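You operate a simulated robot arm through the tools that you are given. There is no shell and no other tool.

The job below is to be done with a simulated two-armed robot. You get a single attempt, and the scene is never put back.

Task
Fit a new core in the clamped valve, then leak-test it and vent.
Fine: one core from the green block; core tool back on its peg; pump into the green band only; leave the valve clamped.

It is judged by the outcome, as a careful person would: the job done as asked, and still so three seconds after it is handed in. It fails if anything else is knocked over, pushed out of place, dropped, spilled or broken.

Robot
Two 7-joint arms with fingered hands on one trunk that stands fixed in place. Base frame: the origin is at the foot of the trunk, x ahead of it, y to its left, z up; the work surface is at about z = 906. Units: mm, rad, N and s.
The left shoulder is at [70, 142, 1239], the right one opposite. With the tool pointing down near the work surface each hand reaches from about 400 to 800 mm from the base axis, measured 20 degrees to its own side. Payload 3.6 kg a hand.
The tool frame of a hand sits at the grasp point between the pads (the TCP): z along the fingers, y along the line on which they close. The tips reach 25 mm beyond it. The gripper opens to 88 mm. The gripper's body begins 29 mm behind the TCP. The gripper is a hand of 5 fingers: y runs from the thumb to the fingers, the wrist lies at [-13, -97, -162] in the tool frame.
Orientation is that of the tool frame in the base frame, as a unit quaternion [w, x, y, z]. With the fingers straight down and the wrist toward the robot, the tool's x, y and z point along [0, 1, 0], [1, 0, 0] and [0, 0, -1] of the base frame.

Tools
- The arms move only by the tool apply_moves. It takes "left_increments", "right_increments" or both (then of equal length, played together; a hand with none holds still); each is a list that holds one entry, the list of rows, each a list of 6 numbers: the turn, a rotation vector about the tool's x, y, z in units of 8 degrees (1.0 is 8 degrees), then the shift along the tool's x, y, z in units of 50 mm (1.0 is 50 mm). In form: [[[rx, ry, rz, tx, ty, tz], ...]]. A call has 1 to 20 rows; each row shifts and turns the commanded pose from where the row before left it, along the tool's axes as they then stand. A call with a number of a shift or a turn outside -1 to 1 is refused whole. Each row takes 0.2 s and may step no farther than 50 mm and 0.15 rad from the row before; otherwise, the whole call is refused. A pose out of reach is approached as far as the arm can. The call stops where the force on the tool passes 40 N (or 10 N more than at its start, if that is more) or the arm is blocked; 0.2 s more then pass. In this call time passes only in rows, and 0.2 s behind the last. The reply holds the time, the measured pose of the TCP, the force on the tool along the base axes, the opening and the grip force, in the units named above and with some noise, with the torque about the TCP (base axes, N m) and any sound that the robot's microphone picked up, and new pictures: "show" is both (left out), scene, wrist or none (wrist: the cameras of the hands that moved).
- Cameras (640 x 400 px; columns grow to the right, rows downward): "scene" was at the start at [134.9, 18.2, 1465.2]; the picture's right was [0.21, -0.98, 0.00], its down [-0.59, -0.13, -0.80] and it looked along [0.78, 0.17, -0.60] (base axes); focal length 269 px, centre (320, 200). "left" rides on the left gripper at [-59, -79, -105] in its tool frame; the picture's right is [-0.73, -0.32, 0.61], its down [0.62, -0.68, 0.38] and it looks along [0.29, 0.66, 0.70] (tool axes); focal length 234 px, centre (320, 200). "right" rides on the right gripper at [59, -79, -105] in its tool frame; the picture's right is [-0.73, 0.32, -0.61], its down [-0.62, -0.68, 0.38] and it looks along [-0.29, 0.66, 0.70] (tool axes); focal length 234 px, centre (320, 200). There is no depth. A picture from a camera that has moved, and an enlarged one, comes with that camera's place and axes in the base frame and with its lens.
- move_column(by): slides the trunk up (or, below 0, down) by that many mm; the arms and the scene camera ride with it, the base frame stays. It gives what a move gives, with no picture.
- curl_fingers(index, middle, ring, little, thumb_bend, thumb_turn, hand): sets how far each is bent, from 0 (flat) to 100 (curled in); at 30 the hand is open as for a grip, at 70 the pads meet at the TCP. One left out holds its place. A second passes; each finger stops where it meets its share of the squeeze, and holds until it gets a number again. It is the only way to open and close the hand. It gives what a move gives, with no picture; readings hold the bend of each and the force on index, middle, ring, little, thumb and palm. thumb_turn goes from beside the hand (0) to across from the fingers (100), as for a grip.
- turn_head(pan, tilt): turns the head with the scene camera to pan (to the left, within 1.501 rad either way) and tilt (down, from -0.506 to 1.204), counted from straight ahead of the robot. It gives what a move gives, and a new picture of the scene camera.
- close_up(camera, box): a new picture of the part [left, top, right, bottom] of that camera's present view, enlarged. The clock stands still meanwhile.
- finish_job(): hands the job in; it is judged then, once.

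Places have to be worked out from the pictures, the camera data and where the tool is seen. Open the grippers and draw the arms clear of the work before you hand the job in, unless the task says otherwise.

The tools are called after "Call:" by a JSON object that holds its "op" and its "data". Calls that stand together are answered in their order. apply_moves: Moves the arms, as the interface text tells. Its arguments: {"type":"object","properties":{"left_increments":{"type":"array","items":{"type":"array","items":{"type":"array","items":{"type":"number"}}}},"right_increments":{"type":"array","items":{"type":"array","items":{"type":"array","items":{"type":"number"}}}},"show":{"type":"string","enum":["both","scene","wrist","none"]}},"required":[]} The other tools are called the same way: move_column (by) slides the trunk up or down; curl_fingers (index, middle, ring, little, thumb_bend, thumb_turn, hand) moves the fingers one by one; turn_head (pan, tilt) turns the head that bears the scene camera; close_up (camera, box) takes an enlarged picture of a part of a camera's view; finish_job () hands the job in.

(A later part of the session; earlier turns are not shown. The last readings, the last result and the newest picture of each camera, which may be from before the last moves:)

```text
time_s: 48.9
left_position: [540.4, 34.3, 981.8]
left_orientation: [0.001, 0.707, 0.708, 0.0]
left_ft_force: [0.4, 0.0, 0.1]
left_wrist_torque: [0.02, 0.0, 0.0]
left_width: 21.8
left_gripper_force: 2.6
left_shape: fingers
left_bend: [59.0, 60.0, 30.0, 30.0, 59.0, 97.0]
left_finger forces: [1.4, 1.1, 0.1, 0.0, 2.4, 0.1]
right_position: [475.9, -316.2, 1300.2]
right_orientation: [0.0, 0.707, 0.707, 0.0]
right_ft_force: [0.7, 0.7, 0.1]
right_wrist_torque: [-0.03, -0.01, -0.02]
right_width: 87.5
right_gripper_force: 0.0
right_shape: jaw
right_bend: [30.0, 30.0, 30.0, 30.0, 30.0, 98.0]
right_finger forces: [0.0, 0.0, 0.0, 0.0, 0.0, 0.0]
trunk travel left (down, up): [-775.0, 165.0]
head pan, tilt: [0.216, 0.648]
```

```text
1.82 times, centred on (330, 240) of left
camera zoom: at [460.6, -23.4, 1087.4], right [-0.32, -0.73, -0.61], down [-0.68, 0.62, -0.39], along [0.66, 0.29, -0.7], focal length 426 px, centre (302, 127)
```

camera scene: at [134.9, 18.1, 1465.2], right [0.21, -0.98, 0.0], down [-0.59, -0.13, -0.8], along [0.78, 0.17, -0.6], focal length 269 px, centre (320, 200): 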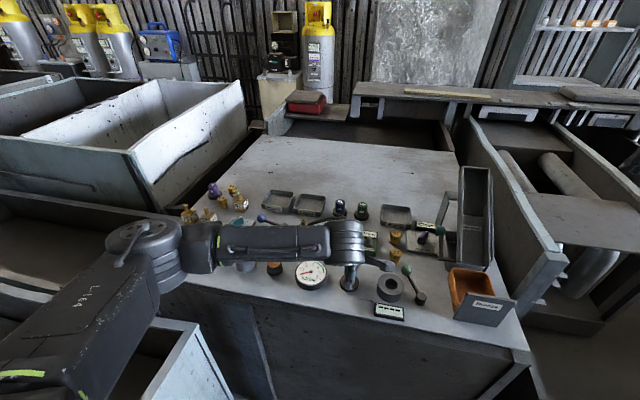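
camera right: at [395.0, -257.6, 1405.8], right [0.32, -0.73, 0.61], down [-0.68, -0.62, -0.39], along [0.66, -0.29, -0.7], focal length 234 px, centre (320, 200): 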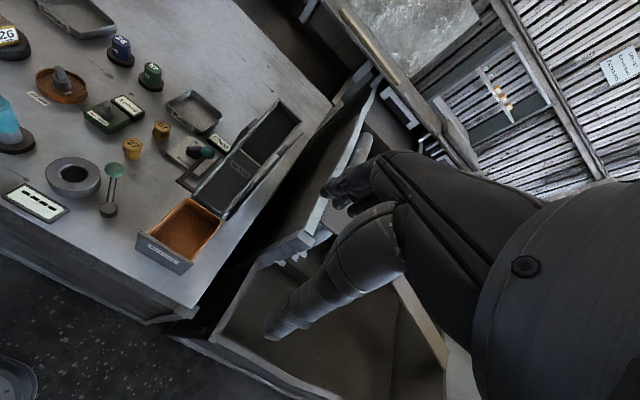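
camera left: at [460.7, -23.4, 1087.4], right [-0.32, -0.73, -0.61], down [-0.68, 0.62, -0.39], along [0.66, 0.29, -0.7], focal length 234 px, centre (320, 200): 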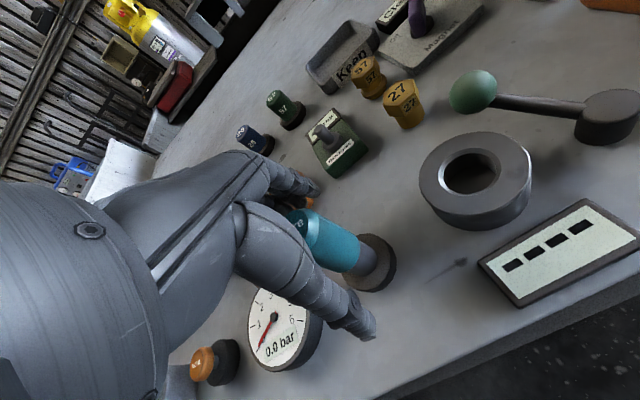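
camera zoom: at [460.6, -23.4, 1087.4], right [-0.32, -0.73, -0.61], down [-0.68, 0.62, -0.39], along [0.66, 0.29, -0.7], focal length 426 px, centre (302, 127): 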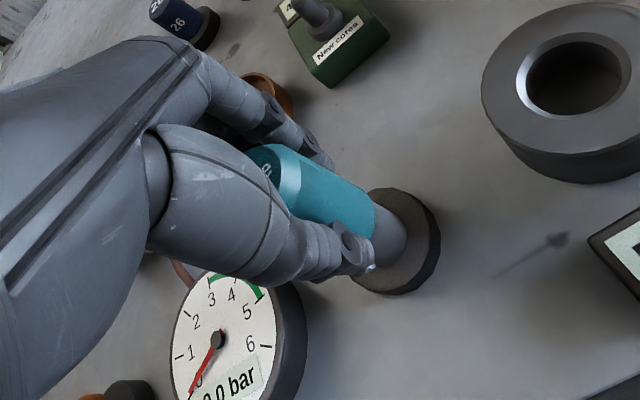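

Contact on all three (2.6 N grip). I squeeze firmer before lifting.

Call:
{"op": "curl_fingers", "data": {"hand": "left", "index": 80, "middle": 80, "thumb_bend": 80}}

Call:
{"op": "close_up", "data": {"camera": "left", "box": [220, 130, 440, 350]}}

```text
time_s: 49.9
left_position: [541.2, 34.8, 981.5]
left_orientation: [0.0, 0.707, 0.707, 0.0]
left_ft_force: [5.1, 0.0, -0.5]
left_wrist_torque: [0.03, -0.27, 0.03]
left_width: 20.2
left_gripper_force: 16.8
left_shape: fingers
left_bend: [72.0, 64.0, 30.0, 30.0, 59.0, 95.0]
left_finger forces: [9.7, 10.1, 0.0, 0.0, 14.4, 0.1]
right_position: [478.0, -316.6, 1298.9]
right_orientation: [0.0, 0.707, 0.707, -0.001]
right_ft_force: [0.7, -0.4, -0.3]
right_wrist_torque: [0.03, 0.03, -0.03]
right_width: 87.4
right_gripper_force: 0.1
right_shape: jaw
right_bend: [30.0, 30.0, 30.0, 30.0, 30.0, 98.0]
right_finger forces: [0.0, 0.0, 0.1, 0.1, 0.0, 0.0]
trunk travel left (down, up): [-775.0, 165.0]
head pan, tilt: [0.216, 0.648]
```

```text
1.82 times, centred on (330, 240) of left
camera zoom: at [461.8, -23.2, 1086.9], right [-0.32, -0.73, -0.61], down [-0.68, 0.62, -0.38], along [0.66, 0.29, -0.7], focal length 426 px, centre (302, 127)
```

zoom: 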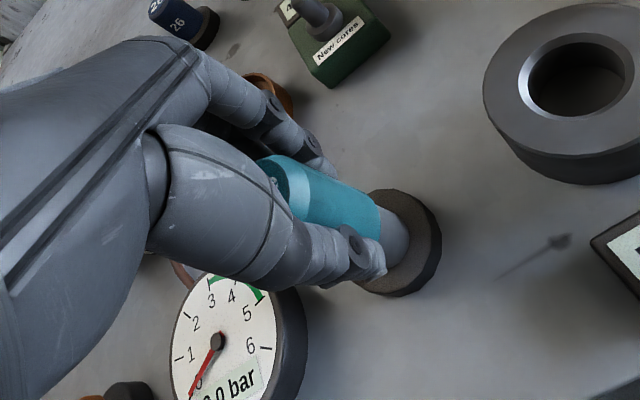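

The index slid a little around the side (bend 72 vs middle 64), so the grip is off-centre between index and middle. I open slightly, shift the hand 4 mm to the left, and regrip.

Call:
{"op": "curl_fingers", "data": {"hand": "left", "index": 48, "middle": 48, "thumb_bend": 48}}

Call:
{"op": "apply_moves", "data": {"left_increments": [[[0, 0, 0, 0.08, -0.02, 0]]], "show": "none"}}

Call:
{"op": "curl_fingers", "data": {"hand": "left", "index": 66, "middle": 66, "thumb_bend": 66}}

Call:
{"op": "close_up", "data": {"camera": "left", "box": [220, 130, 440, 350]}}

```text
time_s: 50.9
left_position: [540.1, 36.1, 982.1]
left_orientation: [0.0, 0.707, 0.707, -0.001]
left_ft_force: [0.3, 0.5, 0.6]
left_wrist_torque: [0.02, 0.02, -0.03]
left_width: 45.7
left_gripper_force: 0.1
left_shape: fingers
left_bend: [48.0, 48.0, 30.0, 30.0, 48.0, 97.0]
left_finger forces: [0.0, 0.1, 0.0, 0.1, 0.0, 0.0]
right_position: [477.0, -316.4, 1300.3]
right_orientation: [0.0, 0.707, 0.707, 0.001]
right_ft_force: [0.0, 0.5, -0.3]
right_wrist_torque: [-0.03, 0.0, 0.0]
right_width: 87.7
right_gripper_force: 0.1
right_shape: jaw
right_bend: [30.0, 30.0, 30.0, 30.0, 30.0, 98.0]
right_finger forces: [0.1, 0.0, 0.1, 0.0, 0.0, 0.0]
trunk travel left (down, up): [-775.0, 165.0]
head pan, tilt: [0.216, 0.648]
```

```text
time_s: 51.3
left_position: [538.0, 38.7, 983.6]
left_orientation: [0.001, 0.709, 0.706, 0.0]
left_ft_force: [0.4, 0.5, 0.5]
left_wrist_torque: [-0.03, 0.0, -0.01]
left_width: 45.6
left_gripper_force: 0.0
left_shape: fingers
left_bend: [48.0, 48.0, 30.0, 30.0, 48.0, 97.0]
left_finger forces: [0.1, 0.0, 0.0, 0.0, 0.0, 0.0]
right_position: [475.9, -316.4, 1300.0]
right_orientation: [0.001, 0.707, 0.707, -0.001]
right_ft_force: [0.4, -1.0, -0.3]
right_wrist_torque: [0.02, -0.02, 0.01]
right_width: 87.8
right_gripper_force: 0.2
right_shape: jaw
right_bend: [30.0, 30.0, 30.0, 30.0, 30.0, 98.0]
right_finger forces: [0.0, 0.0, 0.1, 0.1, 0.1, 0.0]
trunk travel left (down, up): [-775.0, 165.0]
head pan, tilt: [0.216, 0.648]
```

```text
time_s: 52.3
left_position: [538.4, 39.5, 981.9]
left_orientation: [0.001, 0.707, 0.707, 0.0]
left_ft_force: [0.5, 1.4, -0.7]
left_wrist_torque: [0.0, 0.0, 0.0]
left_width: 22.8
left_gripper_force: 4.9
left_shape: fingers
left_bend: [59.0, 64.0, 30.0, 30.0, 59.0, 97.0]
left_finger forces: [4.0, 1.3, 0.0, 0.0, 4.8, 0.0]
right_position: [476.3, -315.4, 1301.4]
right_orientation: [-0.001, 0.707, 0.707, 0.0]
right_ft_force: [-0.6, 0.4, 1.0]
right_wrist_torque: [0.01, 0.02, -0.02]
right_width: 87.8
right_gripper_force: 0.1
right_shape: jaw
right_bend: [30.0, 30.0, 30.0, 30.0, 30.0, 98.0]
right_finger forces: [0.1, 0.1, 0.1, 0.1, 0.0, 0.0]
trunk travel left (down, up): [-775.0, 165.0]
head pan, tilt: [0.216, 0.648]
```

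```text
1.82 times, centred on (330, 240) of left
camera zoom: at [459.4, -19.4, 1087.6], right [-0.32, -0.73, -0.61], down [-0.68, 0.62, -0.39], along [0.66, 0.29, -0.7], focal length 426 px, centre (302, 127)
```

zoom: 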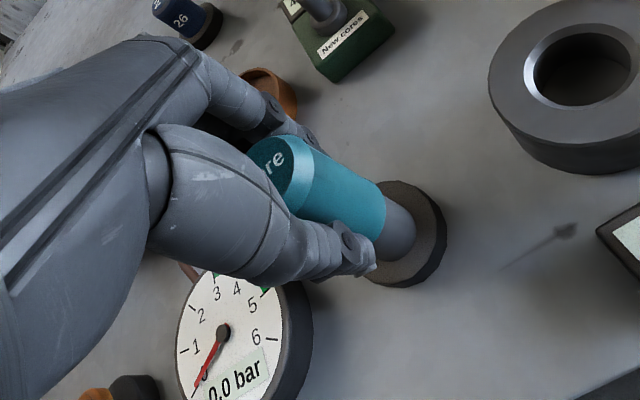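

At this offset the index opposes the thumb alone; the even contact was nearer y ≈ 35.5. I reopen, shift back 3 mm and squeeze more moderately (70).

Call:
{"op": "curl_fingers", "data": {"hand": "left", "index": 50, "middle": 50, "thumb_bend": 50}}

Call:
{"op": "apply_moves", "data": {"left_increments": [[[0, 0, 0, -0.06, 0.02, 0]]], "show": "none"}}

Call:
{"op": "curl_fingers", "data": {"hand": "left", "index": 69, "middle": 69, "thumb_bend": 70}}

```text
time_s: 53.3
left_position: [539.7, 39.4, 982.4]
left_orientation: [0.001, 0.707, 0.707, 0.0]
left_ft_force: [0.3, -0.6, 1.5]
left_wrist_torque: [0.01, 0.0, 0.0]
left_width: 41.1
left_gripper_force: 0.0
left_shape: fingers
left_bend: [50.0, 50.0, 30.0, 30.0, 50.0, 97.0]
left_finger forces: [0.0, 0.0, 0.1, 0.0, 0.1, 0.1]
right_position: [477.2, -314.4, 1299.5]
right_orientation: [0.0, 0.707, 0.707, 0.0]
right_ft_force: [-0.8, -0.4, 0.0]
right_wrist_torque: [-0.01, 0.01, -0.02]
right_width: 87.5
right_gripper_force: 0.0
right_shape: jaw
right_bend: [30.0, 30.0, 30.0, 30.0, 30.0, 98.0]
right_finger forces: [0.0, 0.0, 0.0, 0.0, 0.1, 0.1]
trunk travel left (down, up): [-775.0, 165.0]
head pan, tilt: [0.216, 0.648]
```

```text
time_s: 53.7
left_position: [540.4, 36.6, 982.9]
left_orientation: [0.001, 0.707, 0.708, 0.0]
left_ft_force: [0.1, -0.5, -0.4]
left_wrist_torque: [0.02, -0.01, -0.01]
left_width: 41.1
left_gripper_force: 0.1
left_shape: fingers
left_bend: [50.0, 50.0, 30.0, 30.0, 50.0, 97.0]
left_finger forces: [0.0, 0.0, 0.1, 0.0, 0.1, 0.1]
right_position: [476.2, -315.9, 1299.4]
right_orientation: [0.0, 0.707, 0.708, 0.001]
right_ft_force: [0.5, 0.1, 0.4]
right_wrist_torque: [0.01, 0.01, 0.03]
right_width: 87.6
right_gripper_force: 0.1
right_shape: jaw
right_bend: [30.0, 30.0, 30.0, 30.0, 30.0, 98.0]
right_finger forces: [0.0, 0.0, 0.0, 0.0, 0.0, 0.0]
trunk travel left (down, up): [-775.0, 165.0]
head pan, tilt: [0.216, 0.648]
```

```text
time_s: 54.7
left_position: [539.9, 36.7, 981.6]
left_orientation: [0.001, 0.707, 0.708, 0.0]
left_ft_force: [0.3, -0.4, -0.6]
left_wrist_torque: [-0.01, -0.03, -0.03]
left_width: 22.1
left_gripper_force: 7.8
left_shape: fingers
left_bend: [60.0, 65.0, 30.0, 30.0, 59.0, 96.0]
left_finger forces: [5.0, 3.1, 0.1, 0.0, 7.6, 0.0]
right_position: [476.7, -315.8, 1299.4]
right_orientation: [0.0, 0.707, 0.707, 0.0]
right_ft_force: [-0.9, 0.3, -0.5]
right_wrist_torque: [0.03, 0.01, 0.05]
right_width: 87.6
right_gripper_force: 0.1
right_shape: jaw
right_bend: [30.0, 30.0, 30.0, 30.0, 30.0, 98.0]
right_finger forces: [0.1, 0.0, 0.0, 0.1, 0.0, 0.0]
trunk travel left (down, up): [-775.0, 165.0]
head pan, tilt: [0.216, 0.648]
```

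Balanced now (5.0 + 3.1 N against 7.6 N). I add a bit more squeeze and lift the tool gently.

Call:
{"op": "curl_fingers", "data": {"hand": "left", "index": 74, "middle": 75, "thumb_bend": 76}}

Call:
{"op": "apply_moves", "data": {"left_increments": [[[0, 0, 0, 0, 0, -0.1], [0, 0, 0, 0, 0, -0.1]]], "show": "wrist"}}

```text
time_s: 55.7
left_position: [541.3, 36.1, 981.4]
left_orientation: [0.001, 0.707, 0.707, 0.0]
left_ft_force: [3.7, 0.3, 0.0]
left_wrist_torque: [0.02, -0.17, 0.01]
left_width: 21.5
left_gripper_force: 15.1
left_shape: fingers
left_bend: [72.0, 72.0, 30.0, 30.0, 59.0, 95.0]
left_finger forces: [9.5, 8.3, 0.1, 0.0, 12.7, 0.0]
right_position: [477.7, -316.5, 1300.9]
right_orientation: [0.0, 0.708, 0.706, -0.001]
right_ft_force: [0.2, 0.5, 0.6]
right_wrist_torque: [-0.01, -0.02, 0.01]
right_width: 87.8
right_gripper_force: 0.0
right_shape: jaw
right_bend: [30.0, 30.0, 30.0, 30.0, 30.0, 98.0]
right_finger forces: [0.0, 0.0, 0.1, 0.0, 0.0, 0.0]
trunk travel left (down, up): [-775.0, 165.0]
head pan, tilt: [0.216, 0.648]
```

```text
time_s: 56.3
left_position: [540.9, 36.2, 991.4]
left_orientation: [0.001, 0.707, 0.707, -0.001]
left_ft_force: [3.0, 0.2, -1.4]
left_wrist_torque: [0.03, -0.09, 0.0]
left_width: 21.6
left_gripper_force: 14.0
left_shape: fingers
left_bend: [72.0, 72.0, 30.0, 30.0, 59.0, 95.0]
left_finger forces: [8.9, 6.7, 0.0, 0.0, 13.0, 0.1]
right_position: [477.3, -316.3, 1299.6]
right_orientation: [0.001, 0.707, 0.707, -0.001]
right_ft_force: [-0.2, -0.3, 0.2]
right_wrist_torque: [-0.02, 0.01, -0.01]
right_width: 88.0
right_gripper_force: 0.1
right_shape: jaw
right_bend: [30.0, 30.0, 30.0, 30.0, 30.0, 98.0]
right_finger forces: [0.1, 0.1, 0.0, 0.0, 0.0, 0.0]
trunk travel left (down, up): [-775.0, 165.0]
head pan, tilt: [0.216, 0.648]
camera left: at [461.0, -21.6, 1097.4], right [-0.32, -0.73, -0.61], down [-0.68, 0.62, -0.38], along [0.66, 0.29, -0.7], focal length 234 px, centre (320, 200)
```

left: 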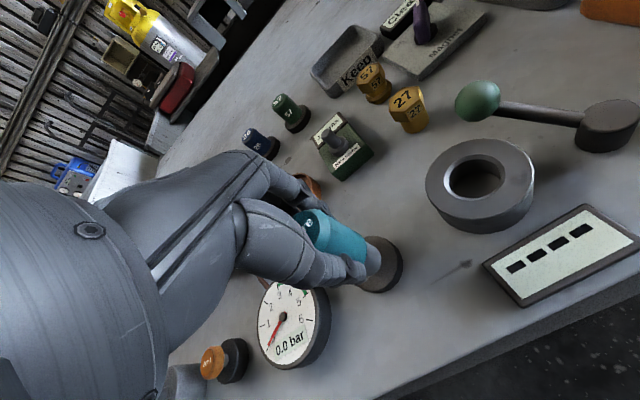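

Both fingers now wrap evenly (72/72) and lifting 10 mm shows about −1.4 N. I look closely whether the tool rises with the hand.

Call:
{"op": "close_up", "data": {"camera": "left", "box": [260, 170, 440, 330]}}

Call:
{"op": "close_up", "data": {"camera": "scene", "box": [310, 220, 400, 310]}}

```text
2.50 times, centred on (350, 250) of left
camera zoom: at [461.0, -21.6, 1097.4], right [-0.32, -0.73, -0.61], down [-0.68, 0.62, -0.38], along [0.66, 0.29, -0.7], focal length 585 px, centre (245, 75)
```

zoom: 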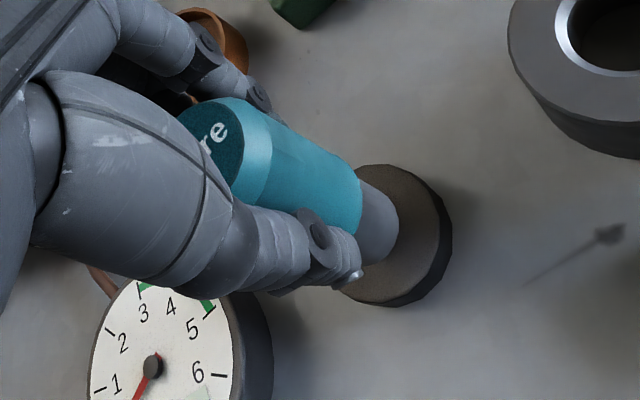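

```text
4.44 times, centred on (355, 265) of scene
camera zoom: at [135.2, 18.1, 1465.2], right [0.21, -0.98, 0.0], down [-0.59, -0.13, -0.8], along [0.78, 0.17, -0.6], focal length 1197 px, centre (164, -89)
```

zoom: 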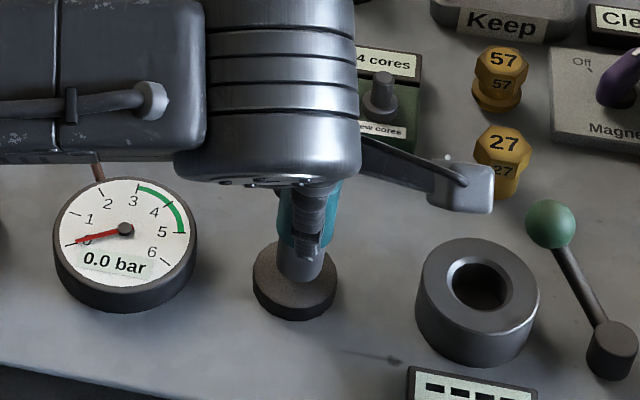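

The tool seems to follow the hand. I lift on straight up in steps to clear the peg fully.

Call:
{"op": "apply_moves", "data": {"left_increments": [[[0, 0, 0, 0, 0, -0.3], [0, 0, 0, 0, 0, -0.3], [0, 0, 0, 0, 0, -0.4], [0, 0, 0, 0, 0, -0.4]]], "show": "both"}}

Call:
{"op": "close_up", "data": {"camera": "left", "box": [260, 150, 460, 350]}}

Call:
{"op": "close_up", "data": {"camera": "scene", "box": [300, 190, 420, 310]}}

```text
time_s: 57.3
left_position: [539.7, 35.2, 1062.7]
left_orientation: [0.001, 0.708, 0.707, 0.0]
left_ft_force: [0.6, 0.4, -1.1]
left_wrist_torque: [-0.01, -0.04, -0.02]
left_width: 21.3
left_gripper_force: 13.7
left_shape: fingers
left_bend: [72.0, 72.0, 30.0, 30.0, 58.0, 95.0]
left_finger forces: [7.9, 6.5, 0.0, 0.0, 13.1, 0.0]
right_position: [475.9, -317.3, 1300.8]
right_orientation: [0.0, 0.707, 0.707, 0.0]
right_ft_force: [1.2, -0.6, 0.1]
right_wrist_torque: [-0.02, 0.01, 0.0]
right_width: 87.9
right_gripper_force: 0.0
right_shape: jaw
right_bend: [30.0, 30.0, 30.0, 30.0, 30.0, 98.0]
right_finger forces: [0.0, 0.0, 0.0, 0.0, 0.1, 0.1]
trunk travel left (down, up): [-775.0, 165.0]
head pan, tilt: [0.216, 0.648]
camera scene: at [134.5, 17.9, 1465.2], right [0.21, -0.98, 0.0], down [-0.59, -0.13, -0.8], along [0.78, 0.17, -0.6], focal length 269 px, centre (320, 200)
camera left: at [459.7, -22.2, 1168.0], right [-0.32, -0.73, -0.61], down [-0.68, 0.62, -0.39], along [0.66, 0.29, -0.7], focal length 234 px, centre (320, 200)
```

scene: 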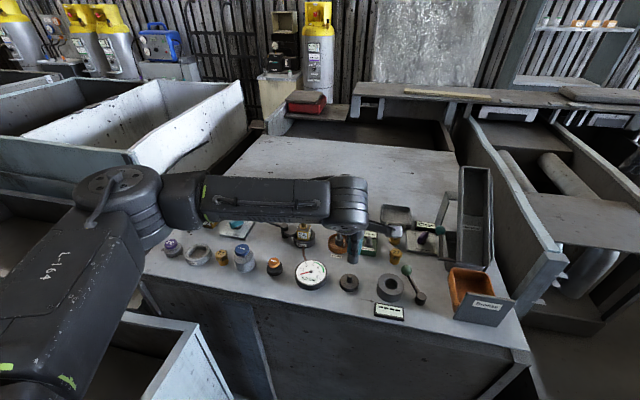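
left: 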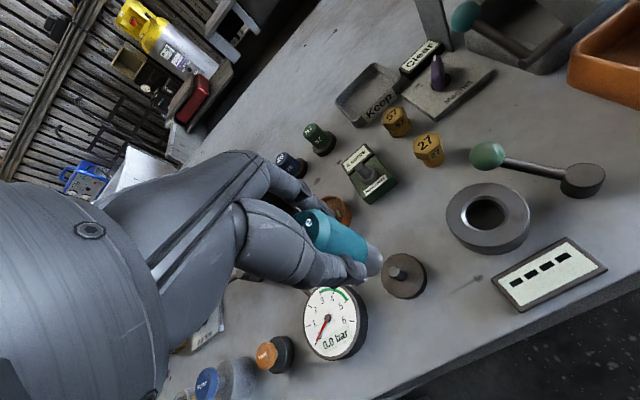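

```text
2.00 times, centred on (360, 250) of left
camera zoom: at [459.7, -22.2, 1168.0], right [-0.32, -0.73, -0.61], down [-0.68, 0.62, -0.39], along [0.66, 0.29, -0.7], focal length 468 px, centre (240, 100)
```

zoom: 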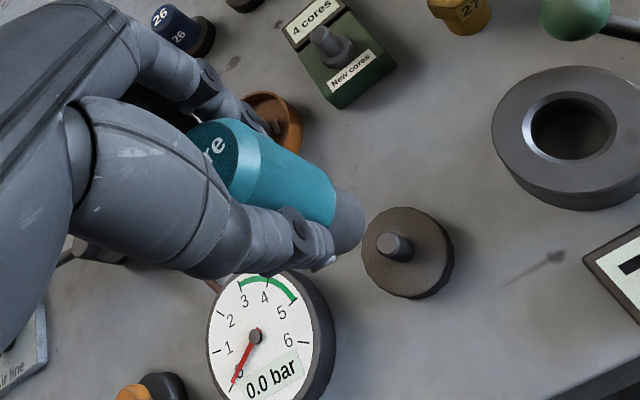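

```text
3.33 times, centred on (360, 250) of scene
camera zoom: at [134.5, 17.9, 1465.2], right [0.21, -0.98, 0.0], down [-0.59, -0.13, -0.8], along [0.78, 0.17, -0.6], focal length 898 px, centre (187, 33)
```

zoom: 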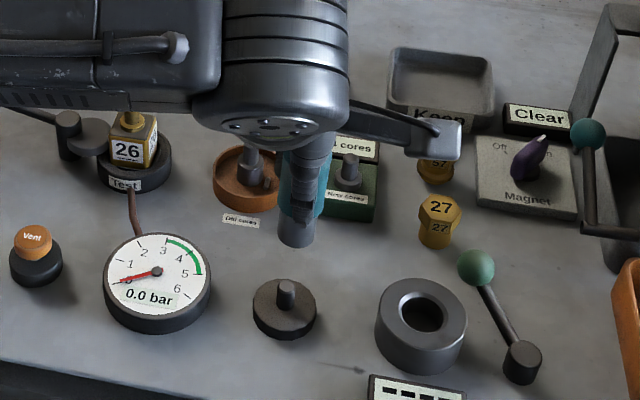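

The tool is off its peg, held upright. I zoom in to measure whether the nose sits straight under the grip.

Call:
{"op": "close_up", "data": {"camera": "scene", "box": [325, 205, 375, 255]}}

Call:
{"op": "close_up", "data": {"camera": "left", "box": [320, 200, 430, 310]}}

Call:
{"op": "close_up", "data": {"camera": "right", "box": [0, 50, 160, 200]}}

```text
8.00 times, centred on (350, 230) of scene
camera zoom: at [134.5, 17.9, 1465.2], right [0.21, -0.98, 0.0], down [-0.59, -0.13, -0.8], along [0.78, 0.17, -0.6], focal length 2154 px, centre (80, -40)
```

zoom: 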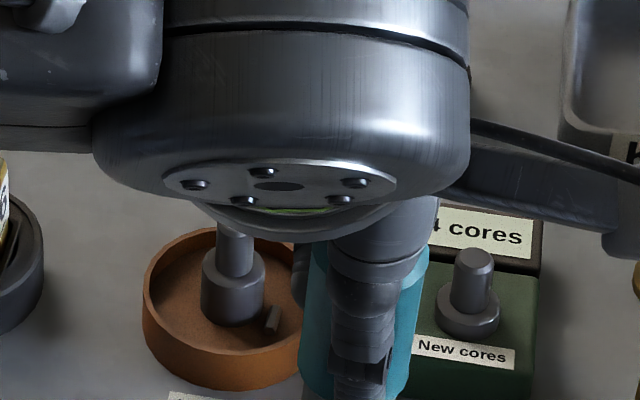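

```text
3.64 times, centred on (375, 255) of left
camera zoom: at [459.7, -22.2, 1168.0], right [-0.32, -0.73, -0.61], down [-0.68, 0.62, -0.39], along [0.66, 0.29, -0.7], focal length 852 px, centre (120, 0)
```

zoom: 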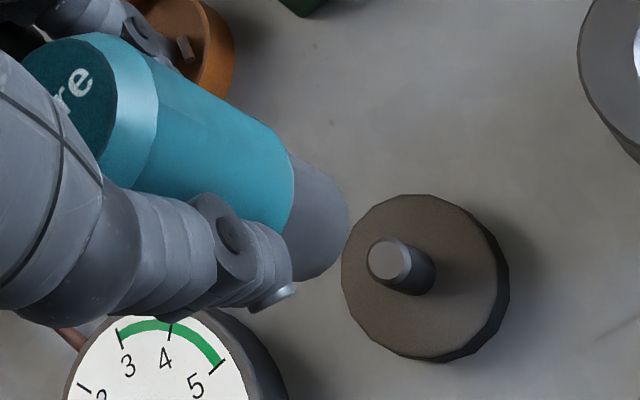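

```text
2.67 times, centred on (80, 125) of right
camera zoom: at [396.7, -255.8, 1405.7], right [0.32, -0.73, 0.61], down [-0.68, -0.62, -0.38], along [0.66, -0.29, -0.7], focal length 624 px, centre (960, 400)
```

zoom: 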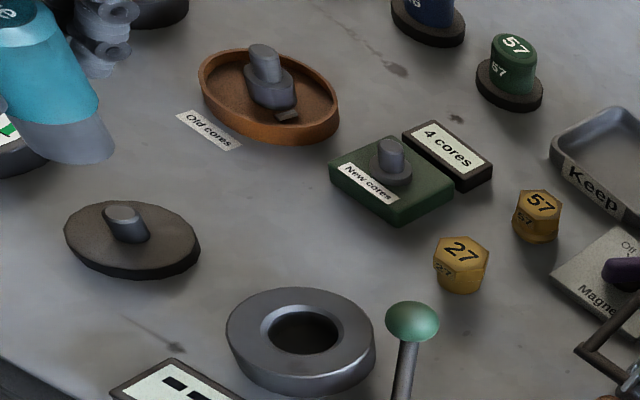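

Nose is nearly straight under the grip (leaning roughly 2–3 mm toward the robot). Nose bottom is at ~997, above the post top (954), so I carry it over to the green block's post at (661, 1).

Call:
{"op": "apply_moves", "data": {"left_increments": [[[0, 0, 0, -0.211, 0.832, 0], [0, 0, 0, -0.211, 0.832, 0], [0, 0, 0, -0.211, 0.832, 0]]], "show": "both"}}

Call:
{"op": "close_up", "data": {"camera": "left", "box": [300, 180, 440, 320]}}

Call:
{"op": "close_up", "data": {"camera": "scene", "box": [330, 190, 410, 270]}}

Call:
{"op": "close_up", "data": {"camera": "right", "box": [20, 40, 180, 190]}}

```text
time_s: 58.1
left_position: [664.7, 2.0, 1064.3]
left_orientation: [0.0, 0.708, 0.707, 0.0]
left_ft_force: [1.0, 0.3, -0.5]
left_wrist_torque: [0.06, -0.03, 0.04]
left_width: 21.2
left_gripper_force: 13.0
left_shape: fingers
left_bend: [72.0, 73.0, 30.0, 30.0, 59.0, 95.0]
left_finger forces: [7.7, 6.6, 0.0, 0.0, 12.4, 0.0]
right_position: [476.4, -316.4, 1298.3]
right_orientation: [-0.001, 0.707, 0.707, 0.0]
right_ft_force: [0.3, 0.1, -0.1]
right_wrist_torque: [0.01, -0.02, 0.01]
right_width: 87.8
right_gripper_force: 0.1
right_shape: jaw
right_bend: [30.0, 30.0, 30.0, 30.0, 30.0, 98.0]
right_finger forces: [0.0, 0.0, 0.0, 0.0, 0.1, 0.1]
trunk travel left (down, up): [-775.0, 165.0]
head pan, tilt: [0.216, 0.648]
camera scene: at [135.8, 16.5, 1465.1], right [0.21, -0.98, 0.0], down [-0.59, -0.13, -0.8], along [0.78, 0.17, -0.6], focal length 269 px, centre (320, 200)
camera left: at [585.6, -55.4, 1169.4], right [-0.32, -0.73, -0.61], down [-0.68, 0.62, -0.38], along [0.66, 0.29, -0.7], focal length 234 px, centre (320, 200)
```

scene: 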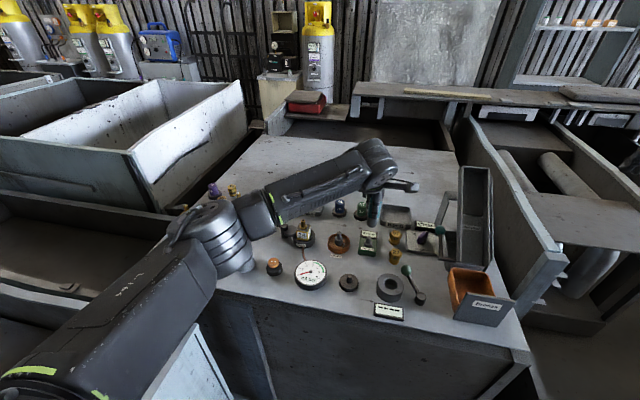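
left: 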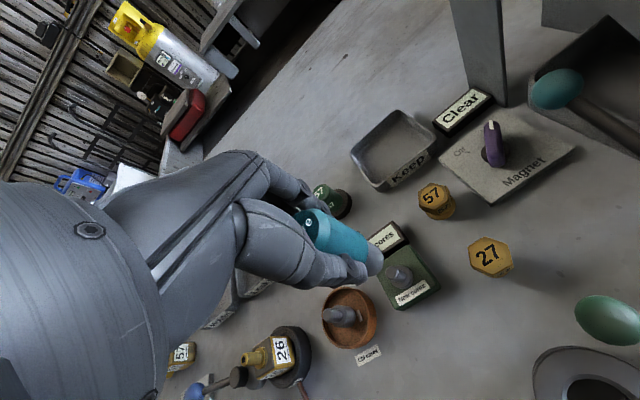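

```text
2.86 times, centred on (370, 250) of left
camera zoom: at [585.6, -55.4, 1169.4], right [-0.32, -0.73, -0.61], down [-0.68, 0.62, -0.38], along [0.66, 0.29, -0.7], focal length 669 px, centre (177, 57)
```

zoom: 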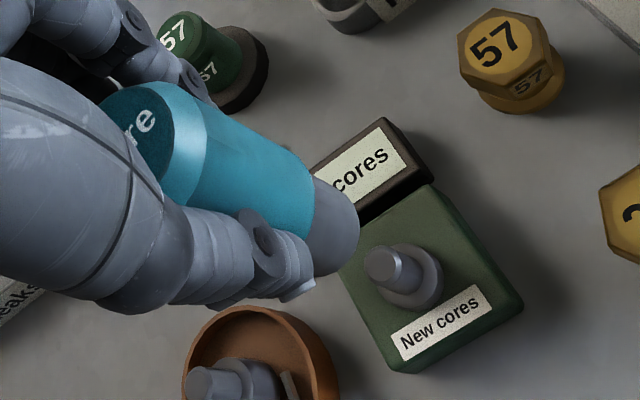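

```text
5.00 times, centred on (370, 230) of scene
camera zoom: at [135.8, 16.5, 1465.1], right [0.21, -0.98, 0.0], down [-0.59, -0.13, -0.8], along [0.78, 0.17, -0.6], focal length 1346 px, centre (70, 50)
```

zoom: 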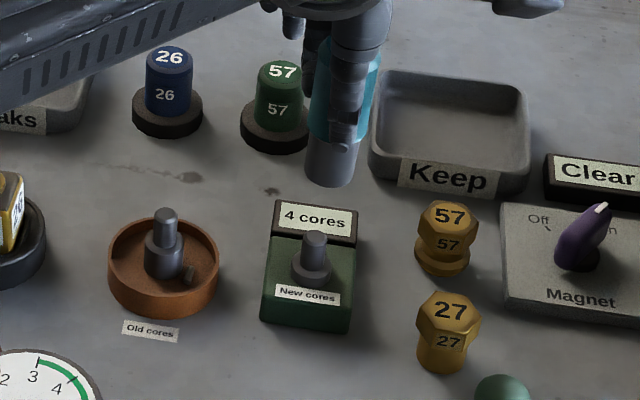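

```text
2.67 times, centred on (100, 115) of right
camera zoom: at [398.0, -257.1, 1405.1], right [0.32, -0.73, 0.61], down [-0.68, -0.62, -0.38], along [0.66, -0.29, -0.7], focal length 624 px, centre (907, 427)
```

zoom: 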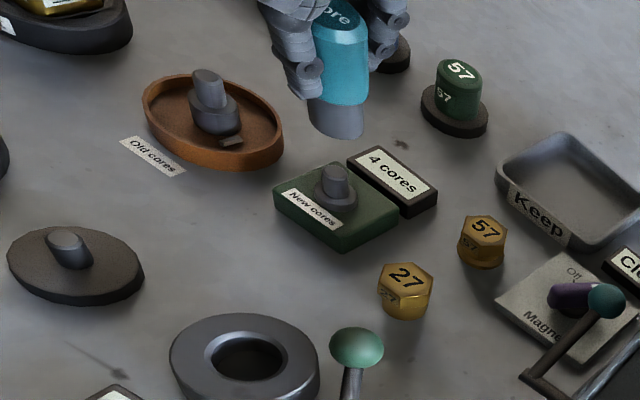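

From all three cameras the nose end sits at about (−1.5, −2) mm from the post axis. I correct by that and lower 40 mm, to just above the post top, then look again.

Call:
{"op": "apply_moves", "data": {"left_increments": [[[0, 0, 0, 0.044, 0.03, 0.4], [0, 0, 0, 0, 0, 0.36]]], "show": "none"}}

Call:
{"op": "close_up", "data": {"camera": "left", "box": [320, 200, 420, 300]}}

Call:
{"op": "close_up", "data": {"camera": "scene", "box": [345, 205, 395, 255]}}

Call:
{"op": "close_up", "data": {"camera": "right", "box": [75, 50, 145, 120]}}

```text
time_s: 58.7
left_position: [665.8, 6.0, 1025.4]
left_orientation: [0.002, 0.708, 0.707, 0.0]
left_ft_force: [-1.0, 0.2, -2.0]
left_wrist_torque: [0.0, 0.02, -0.02]
left_width: 21.4
left_gripper_force: 13.2
left_shape: fingers
left_bend: [72.0, 73.0, 30.0, 30.0, 58.0, 95.0]
left_finger forces: [7.7, 6.5, 0.0, 0.0, 12.4, 0.0]
right_position: [477.2, -315.9, 1299.5]
right_orientation: [0.001, 0.707, 0.707, 0.001]
right_ft_force: [0.0, -0.4, 0.0]
right_wrist_torque: [-0.01, 0.02, -0.01]
right_width: 87.7
right_gripper_force: 0.1
right_shape: jaw
right_bend: [30.0, 30.0, 30.0, 30.0, 30.0, 98.0]
right_finger forces: [0.1, 0.1, 0.0, 0.0, 0.1, 0.0]
trunk travel left (down, up): [-775.0, 165.0]
head pan, tilt: [0.216, 0.648]
```

```text
4.00 times, centred on (370, 250) of left
camera zoom: at [586.1, -53.0, 1131.0], right [-0.32, -0.73, -0.61], down [-0.68, 0.62, -0.38], along [0.66, 0.29, -0.7], focal length 937 px, centre (120, 0)
```

zoom: 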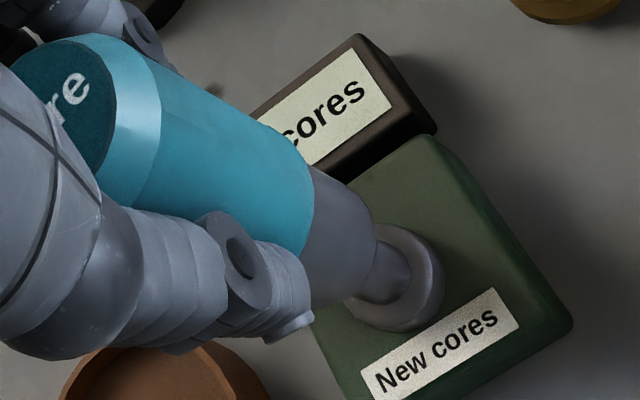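

```text
8.00 times, centred on (370, 230) of scene
camera zoom: at [135.6, 17.4, 1465.1], right [0.21, -0.98, 0.0], down [-0.59, -0.13, -0.8], along [0.78, 0.17, -0.6], focal length 2154 px, centre (-80, -40)
```

zoom: 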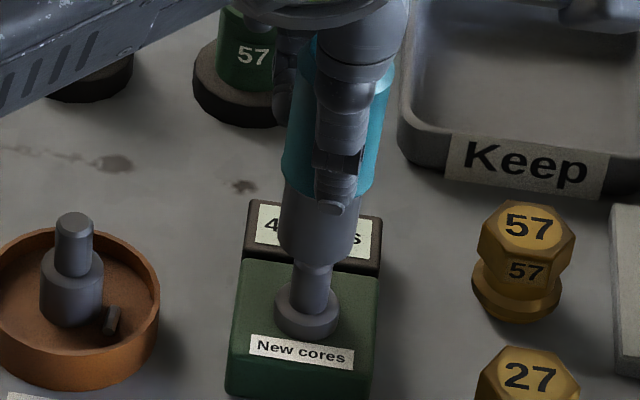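

```text
5.71 times, centred on (110, 85) of right
camera zoom: at [397.7, -256.3, 1405.4], right [0.32, -0.73, 0.61], down [-0.68, -0.62, -0.38], along [0.66, -0.29, -0.7], focal length 1338 px, centre (1520, 857)
```

zoom: 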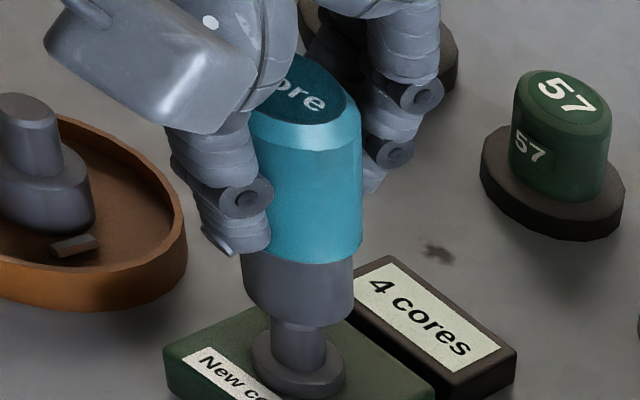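

Scene and right views show nose and post concentric within about 1 mm. I lower slowly onto the post, 20 mm first.

Call:
{"op": "apply_moves", "data": {"left_increments": [[[0, 0, 0, 0, 0, 0.1], [0, 0, 0, 0, 0, 0.1], [0, 0, 0, 0, 0, 0.1], [0, 0, 0, 0, 0, 0.1]]], "show": "none"}}

Call:
{"op": "close_up", "data": {"camera": "scene", "box": [345, 205, 395, 255]}}

Call:
{"op": "close_up", "data": {"camera": "right", "box": [75, 50, 145, 120]}}

```text
time_s: 59.7
left_position: [666.1, 5.8, 1004.7]
left_orientation: [0.001, 0.707, 0.708, -0.001]
left_ft_force: [-0.4, 0.0, -1.1]
left_wrist_torque: [-0.04, 0.04, 0.03]
left_width: 21.3
left_gripper_force: 12.7
left_shape: fingers
left_bend: [72.0, 73.0, 30.0, 30.0, 58.0, 95.0]
left_finger forces: [7.7, 6.4, 0.0, 0.0, 12.7, 0.1]
right_position: [476.8, -315.5, 1300.7]
right_orientation: [0.001, 0.707, 0.707, 0.0]
right_ft_force: [0.3, 0.0, -0.5]
right_wrist_torque: [0.0, 0.01, 0.02]
right_width: 87.8
right_gripper_force: 0.1
right_shape: jaw
right_bend: [30.0, 30.0, 30.0, 30.0, 30.0, 98.0]
right_finger forces: [0.0, 0.0, 0.0, 0.0, 0.0, 0.1]
trunk travel left (down, up): [-775.0, 165.0]
head pan, tilt: [0.216, 0.648]
```

```text
8.00 times, centred on (370, 230) of scene
camera zoom: at [135.2, 18.0, 1465.2], right [0.21, -0.98, 0.0], down [-0.59, -0.13, -0.8], along [0.78, 0.17, -0.6], focal length 2154 px, centre (-80, -40)
```

zoom: 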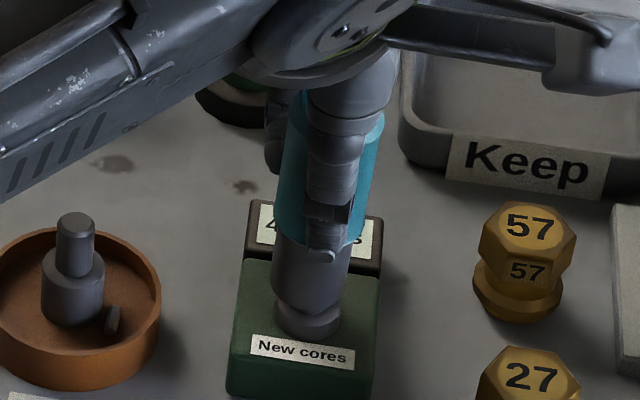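

```text
5.71 times, centred on (110, 85) of right
camera zoom: at [397.3, -255.7, 1405.6], right [0.32, -0.73, 0.61], down [-0.68, -0.62, -0.38], along [0.66, -0.29, -0.7], focal length 1338 px, centre (1520, 857)
```

zoom: 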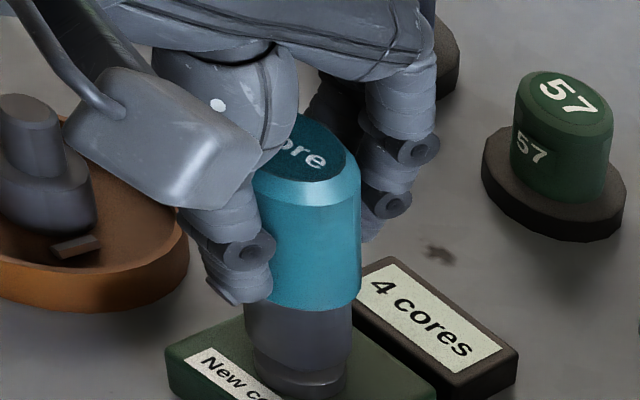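

No contact yet; the nose covers the pin and is close to the flange. I keep lowering in 2.5 mm steps and watch the force.

Call:
{"op": "apply_moves", "data": {"left_increments": [[[0, 0, 0, 0, 0, 0.05], [0, 0, 0, 0, 0, 0.05], [0, 0, 0, 0, 0, 0.05]]], "show": "none"}}

Call:
{"op": "close_up", "data": {"camera": "right", "box": [75, 50, 145, 120]}}

```text
time_s: 60.5
left_position: [665.7, 5.6, 998.7]
left_orientation: [0.001, 0.708, 0.706, 0.0]
left_ft_force: [1.1, 0.2, 2.3]
left_wrist_torque: [0.01, -0.01, -0.01]
left_width: 21.3
left_gripper_force: 14.2
left_shape: fingers
left_bend: [72.0, 73.0, 30.0, 30.0, 58.0, 95.0]
left_finger forces: [7.9, 7.0, 0.0, 0.0, 12.7, 0.0]
right_position: [475.0, -316.0, 1299.3]
right_orientation: [-0.001, 0.707, 0.707, 0.0]
right_ft_force: [0.6, -0.2, 1.1]
right_wrist_torque: [0.0, -0.02, -0.01]
right_width: 87.9
right_gripper_force: 0.0
right_shape: jaw
right_bend: [30.0, 30.0, 30.0, 30.0, 30.0, 98.0]
right_finger forces: [0.0, 0.0, 0.1, 0.2, 0.1, 0.1]
trunk travel left (down, up): [-775.0, 165.0]
head pan, tilt: [0.216, 0.648]
```

```text
5.71 times, centred on (110, 85) of right
camera zoom: at [396.3, -255.6, 1406.0], right [0.32, -0.73, 0.61], down [-0.68, -0.62, -0.38], along [0.66, -0.29, -0.7], focal length 1338 px, centre (1520, 857)
```

zoom: 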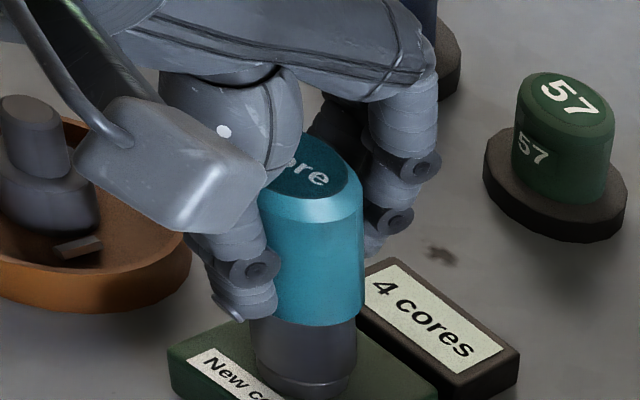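

First light contact (+2.3 N). I press a little further to seat it and see whether the counter changes.

Call:
{"op": "apply_moves", "data": {"left_increments": [[[0, 0, 0, 0, 0, 0.04], [0, 0, 0, 0, 0, 0.04], [0, 0, 0, 0, 0, 0.04]]], "show": "none"}}

Call:
{"op": "close_up", "data": {"camera": "right", "box": [75, 50, 145, 120]}}

Call:
{"op": "close_up", "data": {"camera": "scene", "box": [345, 205, 395, 255]}}

```text
time_s: 61.3
left_position: [664.8, 7.5, 994.3]
left_orientation: [0.003, 0.707, 0.707, 0.001]
left_ft_force: [4.2, 2.0, 18.3]
left_wrist_torque: [-0.08, 0.0, -0.03]
left_width: 21.1
left_gripper_force: 16.3
left_shape: fingers
left_bend: [72.0, 74.0, 30.0, 30.0, 59.0, 95.0]
left_finger forces: [10.8, 8.8, 0.1, 0.1, 12.6, 0.1]
right_position: [473.0, -315.8, 1302.1]
right_orientation: [0.001, 0.707, 0.707, 0.001]
right_ft_force: [0.3, 0.6, -0.3]
right_wrist_torque: [-0.01, 0.04, -0.03]
right_width: 87.7
right_gripper_force: 0.1
right_shape: jaw
right_bend: [30.0, 30.0, 30.0, 30.0, 30.0, 98.0]
right_finger forces: [0.0, 0.0, 0.1, 0.0, 0.0, 0.0]
trunk travel left (down, up): [-775.0, 165.0]
head pan, tilt: [0.216, 0.648]
```

```text
5.71 times, centred on (110, 85) of right
camera zoom: at [394.5, -255.2, 1406.7], right [0.32, -0.73, 0.61], down [-0.68, -0.62, -0.38], along [0.66, -0.29, -0.69], focal length 1338 px, centre (1520, 857)
```

zoom: 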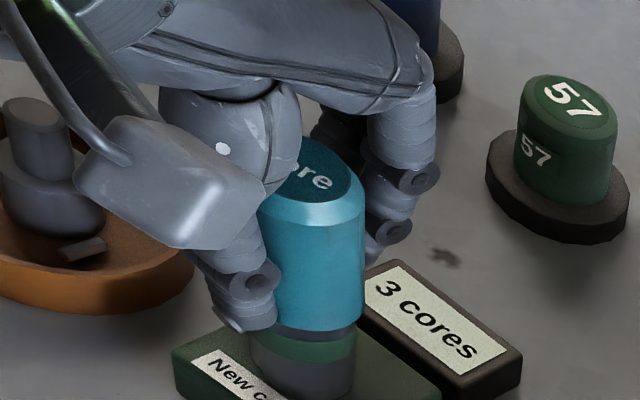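

```text
8.00 times, centred on (370, 230) of scene
camera zoom: at [132.3, 18.5, 1465.6], right [0.21, -0.98, 0.0], down [-0.59, -0.13, -0.8], along [0.78, 0.17, -0.6], focal length 2154 px, centre (-80, -40)
```

zoom: 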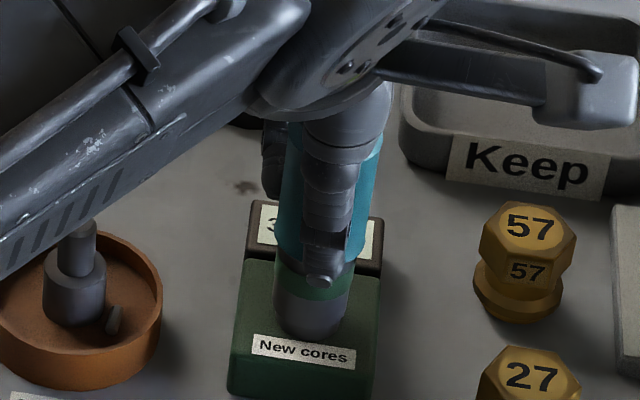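

The counter went to "3 cores" and a green ring shows on the tool: one core is loaded. I lift straight up off the post.

Call:
{"op": "apply_moves", "data": {"left_increments": [[[0, 0, 0, 0, 0, -0.12], [0, 0, 0, 0, 0, -0.3], [0, 0, 0, 0, 0, -0.4], [0, 0, 0, 0, 0, -0.5], [0, 0, 0, 0, 0, -0.5]]], "show": "both"}}

Call:
{"op": "close_up", "data": {"camera": "left", "box": [300, 180, 440, 320]}}

Call:
{"op": "close_up", "data": {"camera": "right", "box": [55, 20, 155, 120]}}

Call:
{"op": "close_up", "data": {"camera": "scene", "box": [330, 170, 410, 260]}}

```text
time_s: 62.5
left_position: [664.9, 5.8, 1083.7]
left_orientation: [0.001, 0.707, 0.707, 0.001]
left_ft_force: [0.7, -0.5, -0.7]
left_wrist_torque: [-0.01, -0.01, -0.01]
left_width: 21.2
left_gripper_force: 13.3
left_shape: fingers
left_bend: [72.0, 73.0, 30.0, 30.0, 58.0, 95.0]
left_finger forces: [8.2, 5.8, 0.0, 0.1, 12.5, 0.1]
right_position: [475.7, -316.4, 1299.9]
right_orientation: [0.001, 0.707, 0.707, 0.0]
right_ft_force: [0.0, 0.4, -0.7]
right_wrist_torque: [-0.03, 0.01, 0.0]
right_width: 87.5
right_gripper_force: 0.1
right_shape: jaw
right_bend: [30.0, 30.0, 30.0, 30.0, 30.0, 98.0]
right_finger forces: [0.0, 0.0, 0.0, 0.0, 0.0, 0.0]
trunk travel left (down, up): [-775.0, 165.0]
head pan, tilt: [0.216, 0.648]
camera scene: at [134.3, 18.0, 1465.2], right [0.21, -0.98, 0.0], down [-0.59, -0.13, -0.8], along [0.78, 0.17, -0.6], focal length 269 px, centre (320, 200)
camera left: at [585.5, -51.8, 1189.7], right [-0.32, -0.73, -0.61], down [-0.68, 0.62, -0.39], along [0.66, 0.29, -0.7], focal length 234 px, centre (320, 200)
```

scene: 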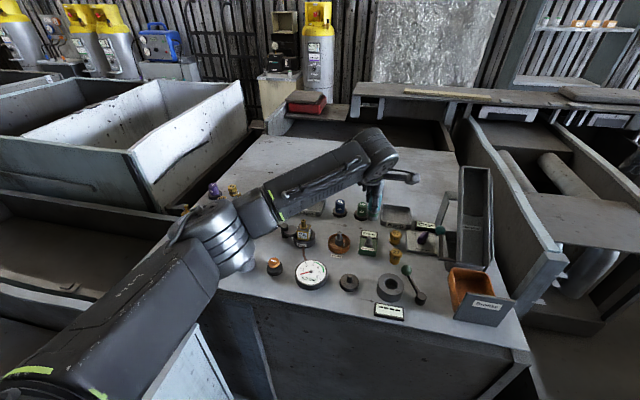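
left: 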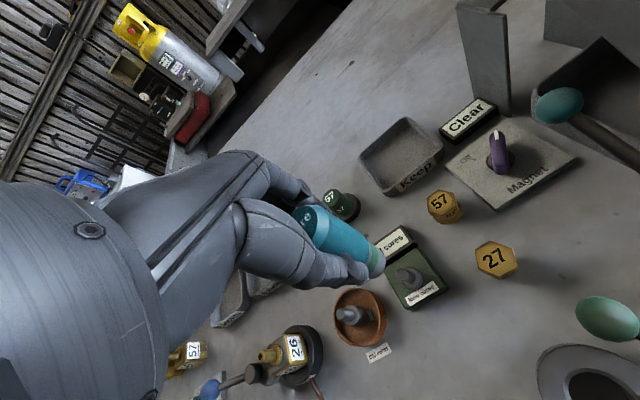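

```text
2.86 times, centred on (370, 250) of left
camera zoom: at [585.5, -51.8, 1189.7], right [-0.32, -0.73, -0.61], down [-0.68, 0.62, -0.39], along [0.66, 0.29, -0.7], focal length 669 px, centre (177, 57)
```

zoom: 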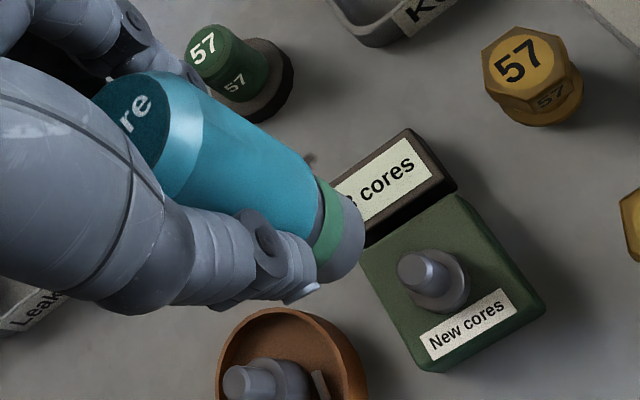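

```text
4.00 times, centred on (105, 70) of right
camera zoom: at [396.4, -255.8, 1405.8], right [0.32, -0.73, 0.61], down [-0.68, -0.62, -0.38], along [0.66, -0.29, -0.7], focal length 937 px, centre (1180, 720)
```

zoom: 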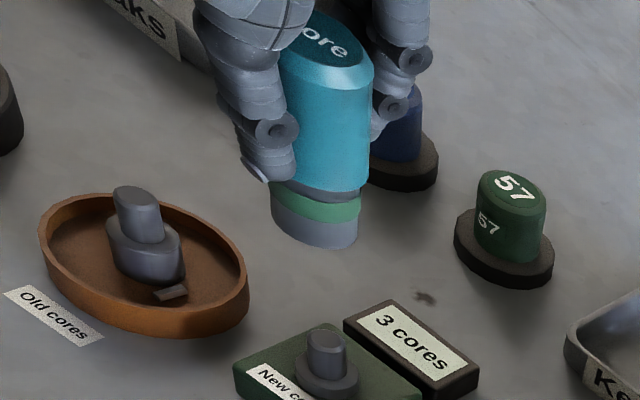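

```text
4.44 times, centred on (370, 215) of scene
camera zoom: at [134.3, 18.0, 1465.2], right [0.21, -0.98, 0.0], down [-0.59, -0.13, -0.8], along [0.78, 0.17, -0.6], focal length 1197 px, centre (98, 133)
```

zoom: 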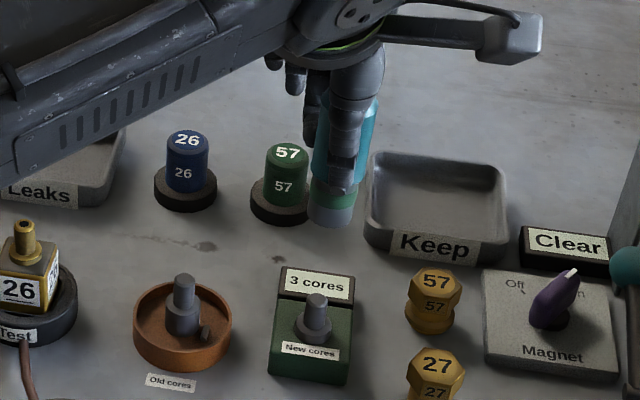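

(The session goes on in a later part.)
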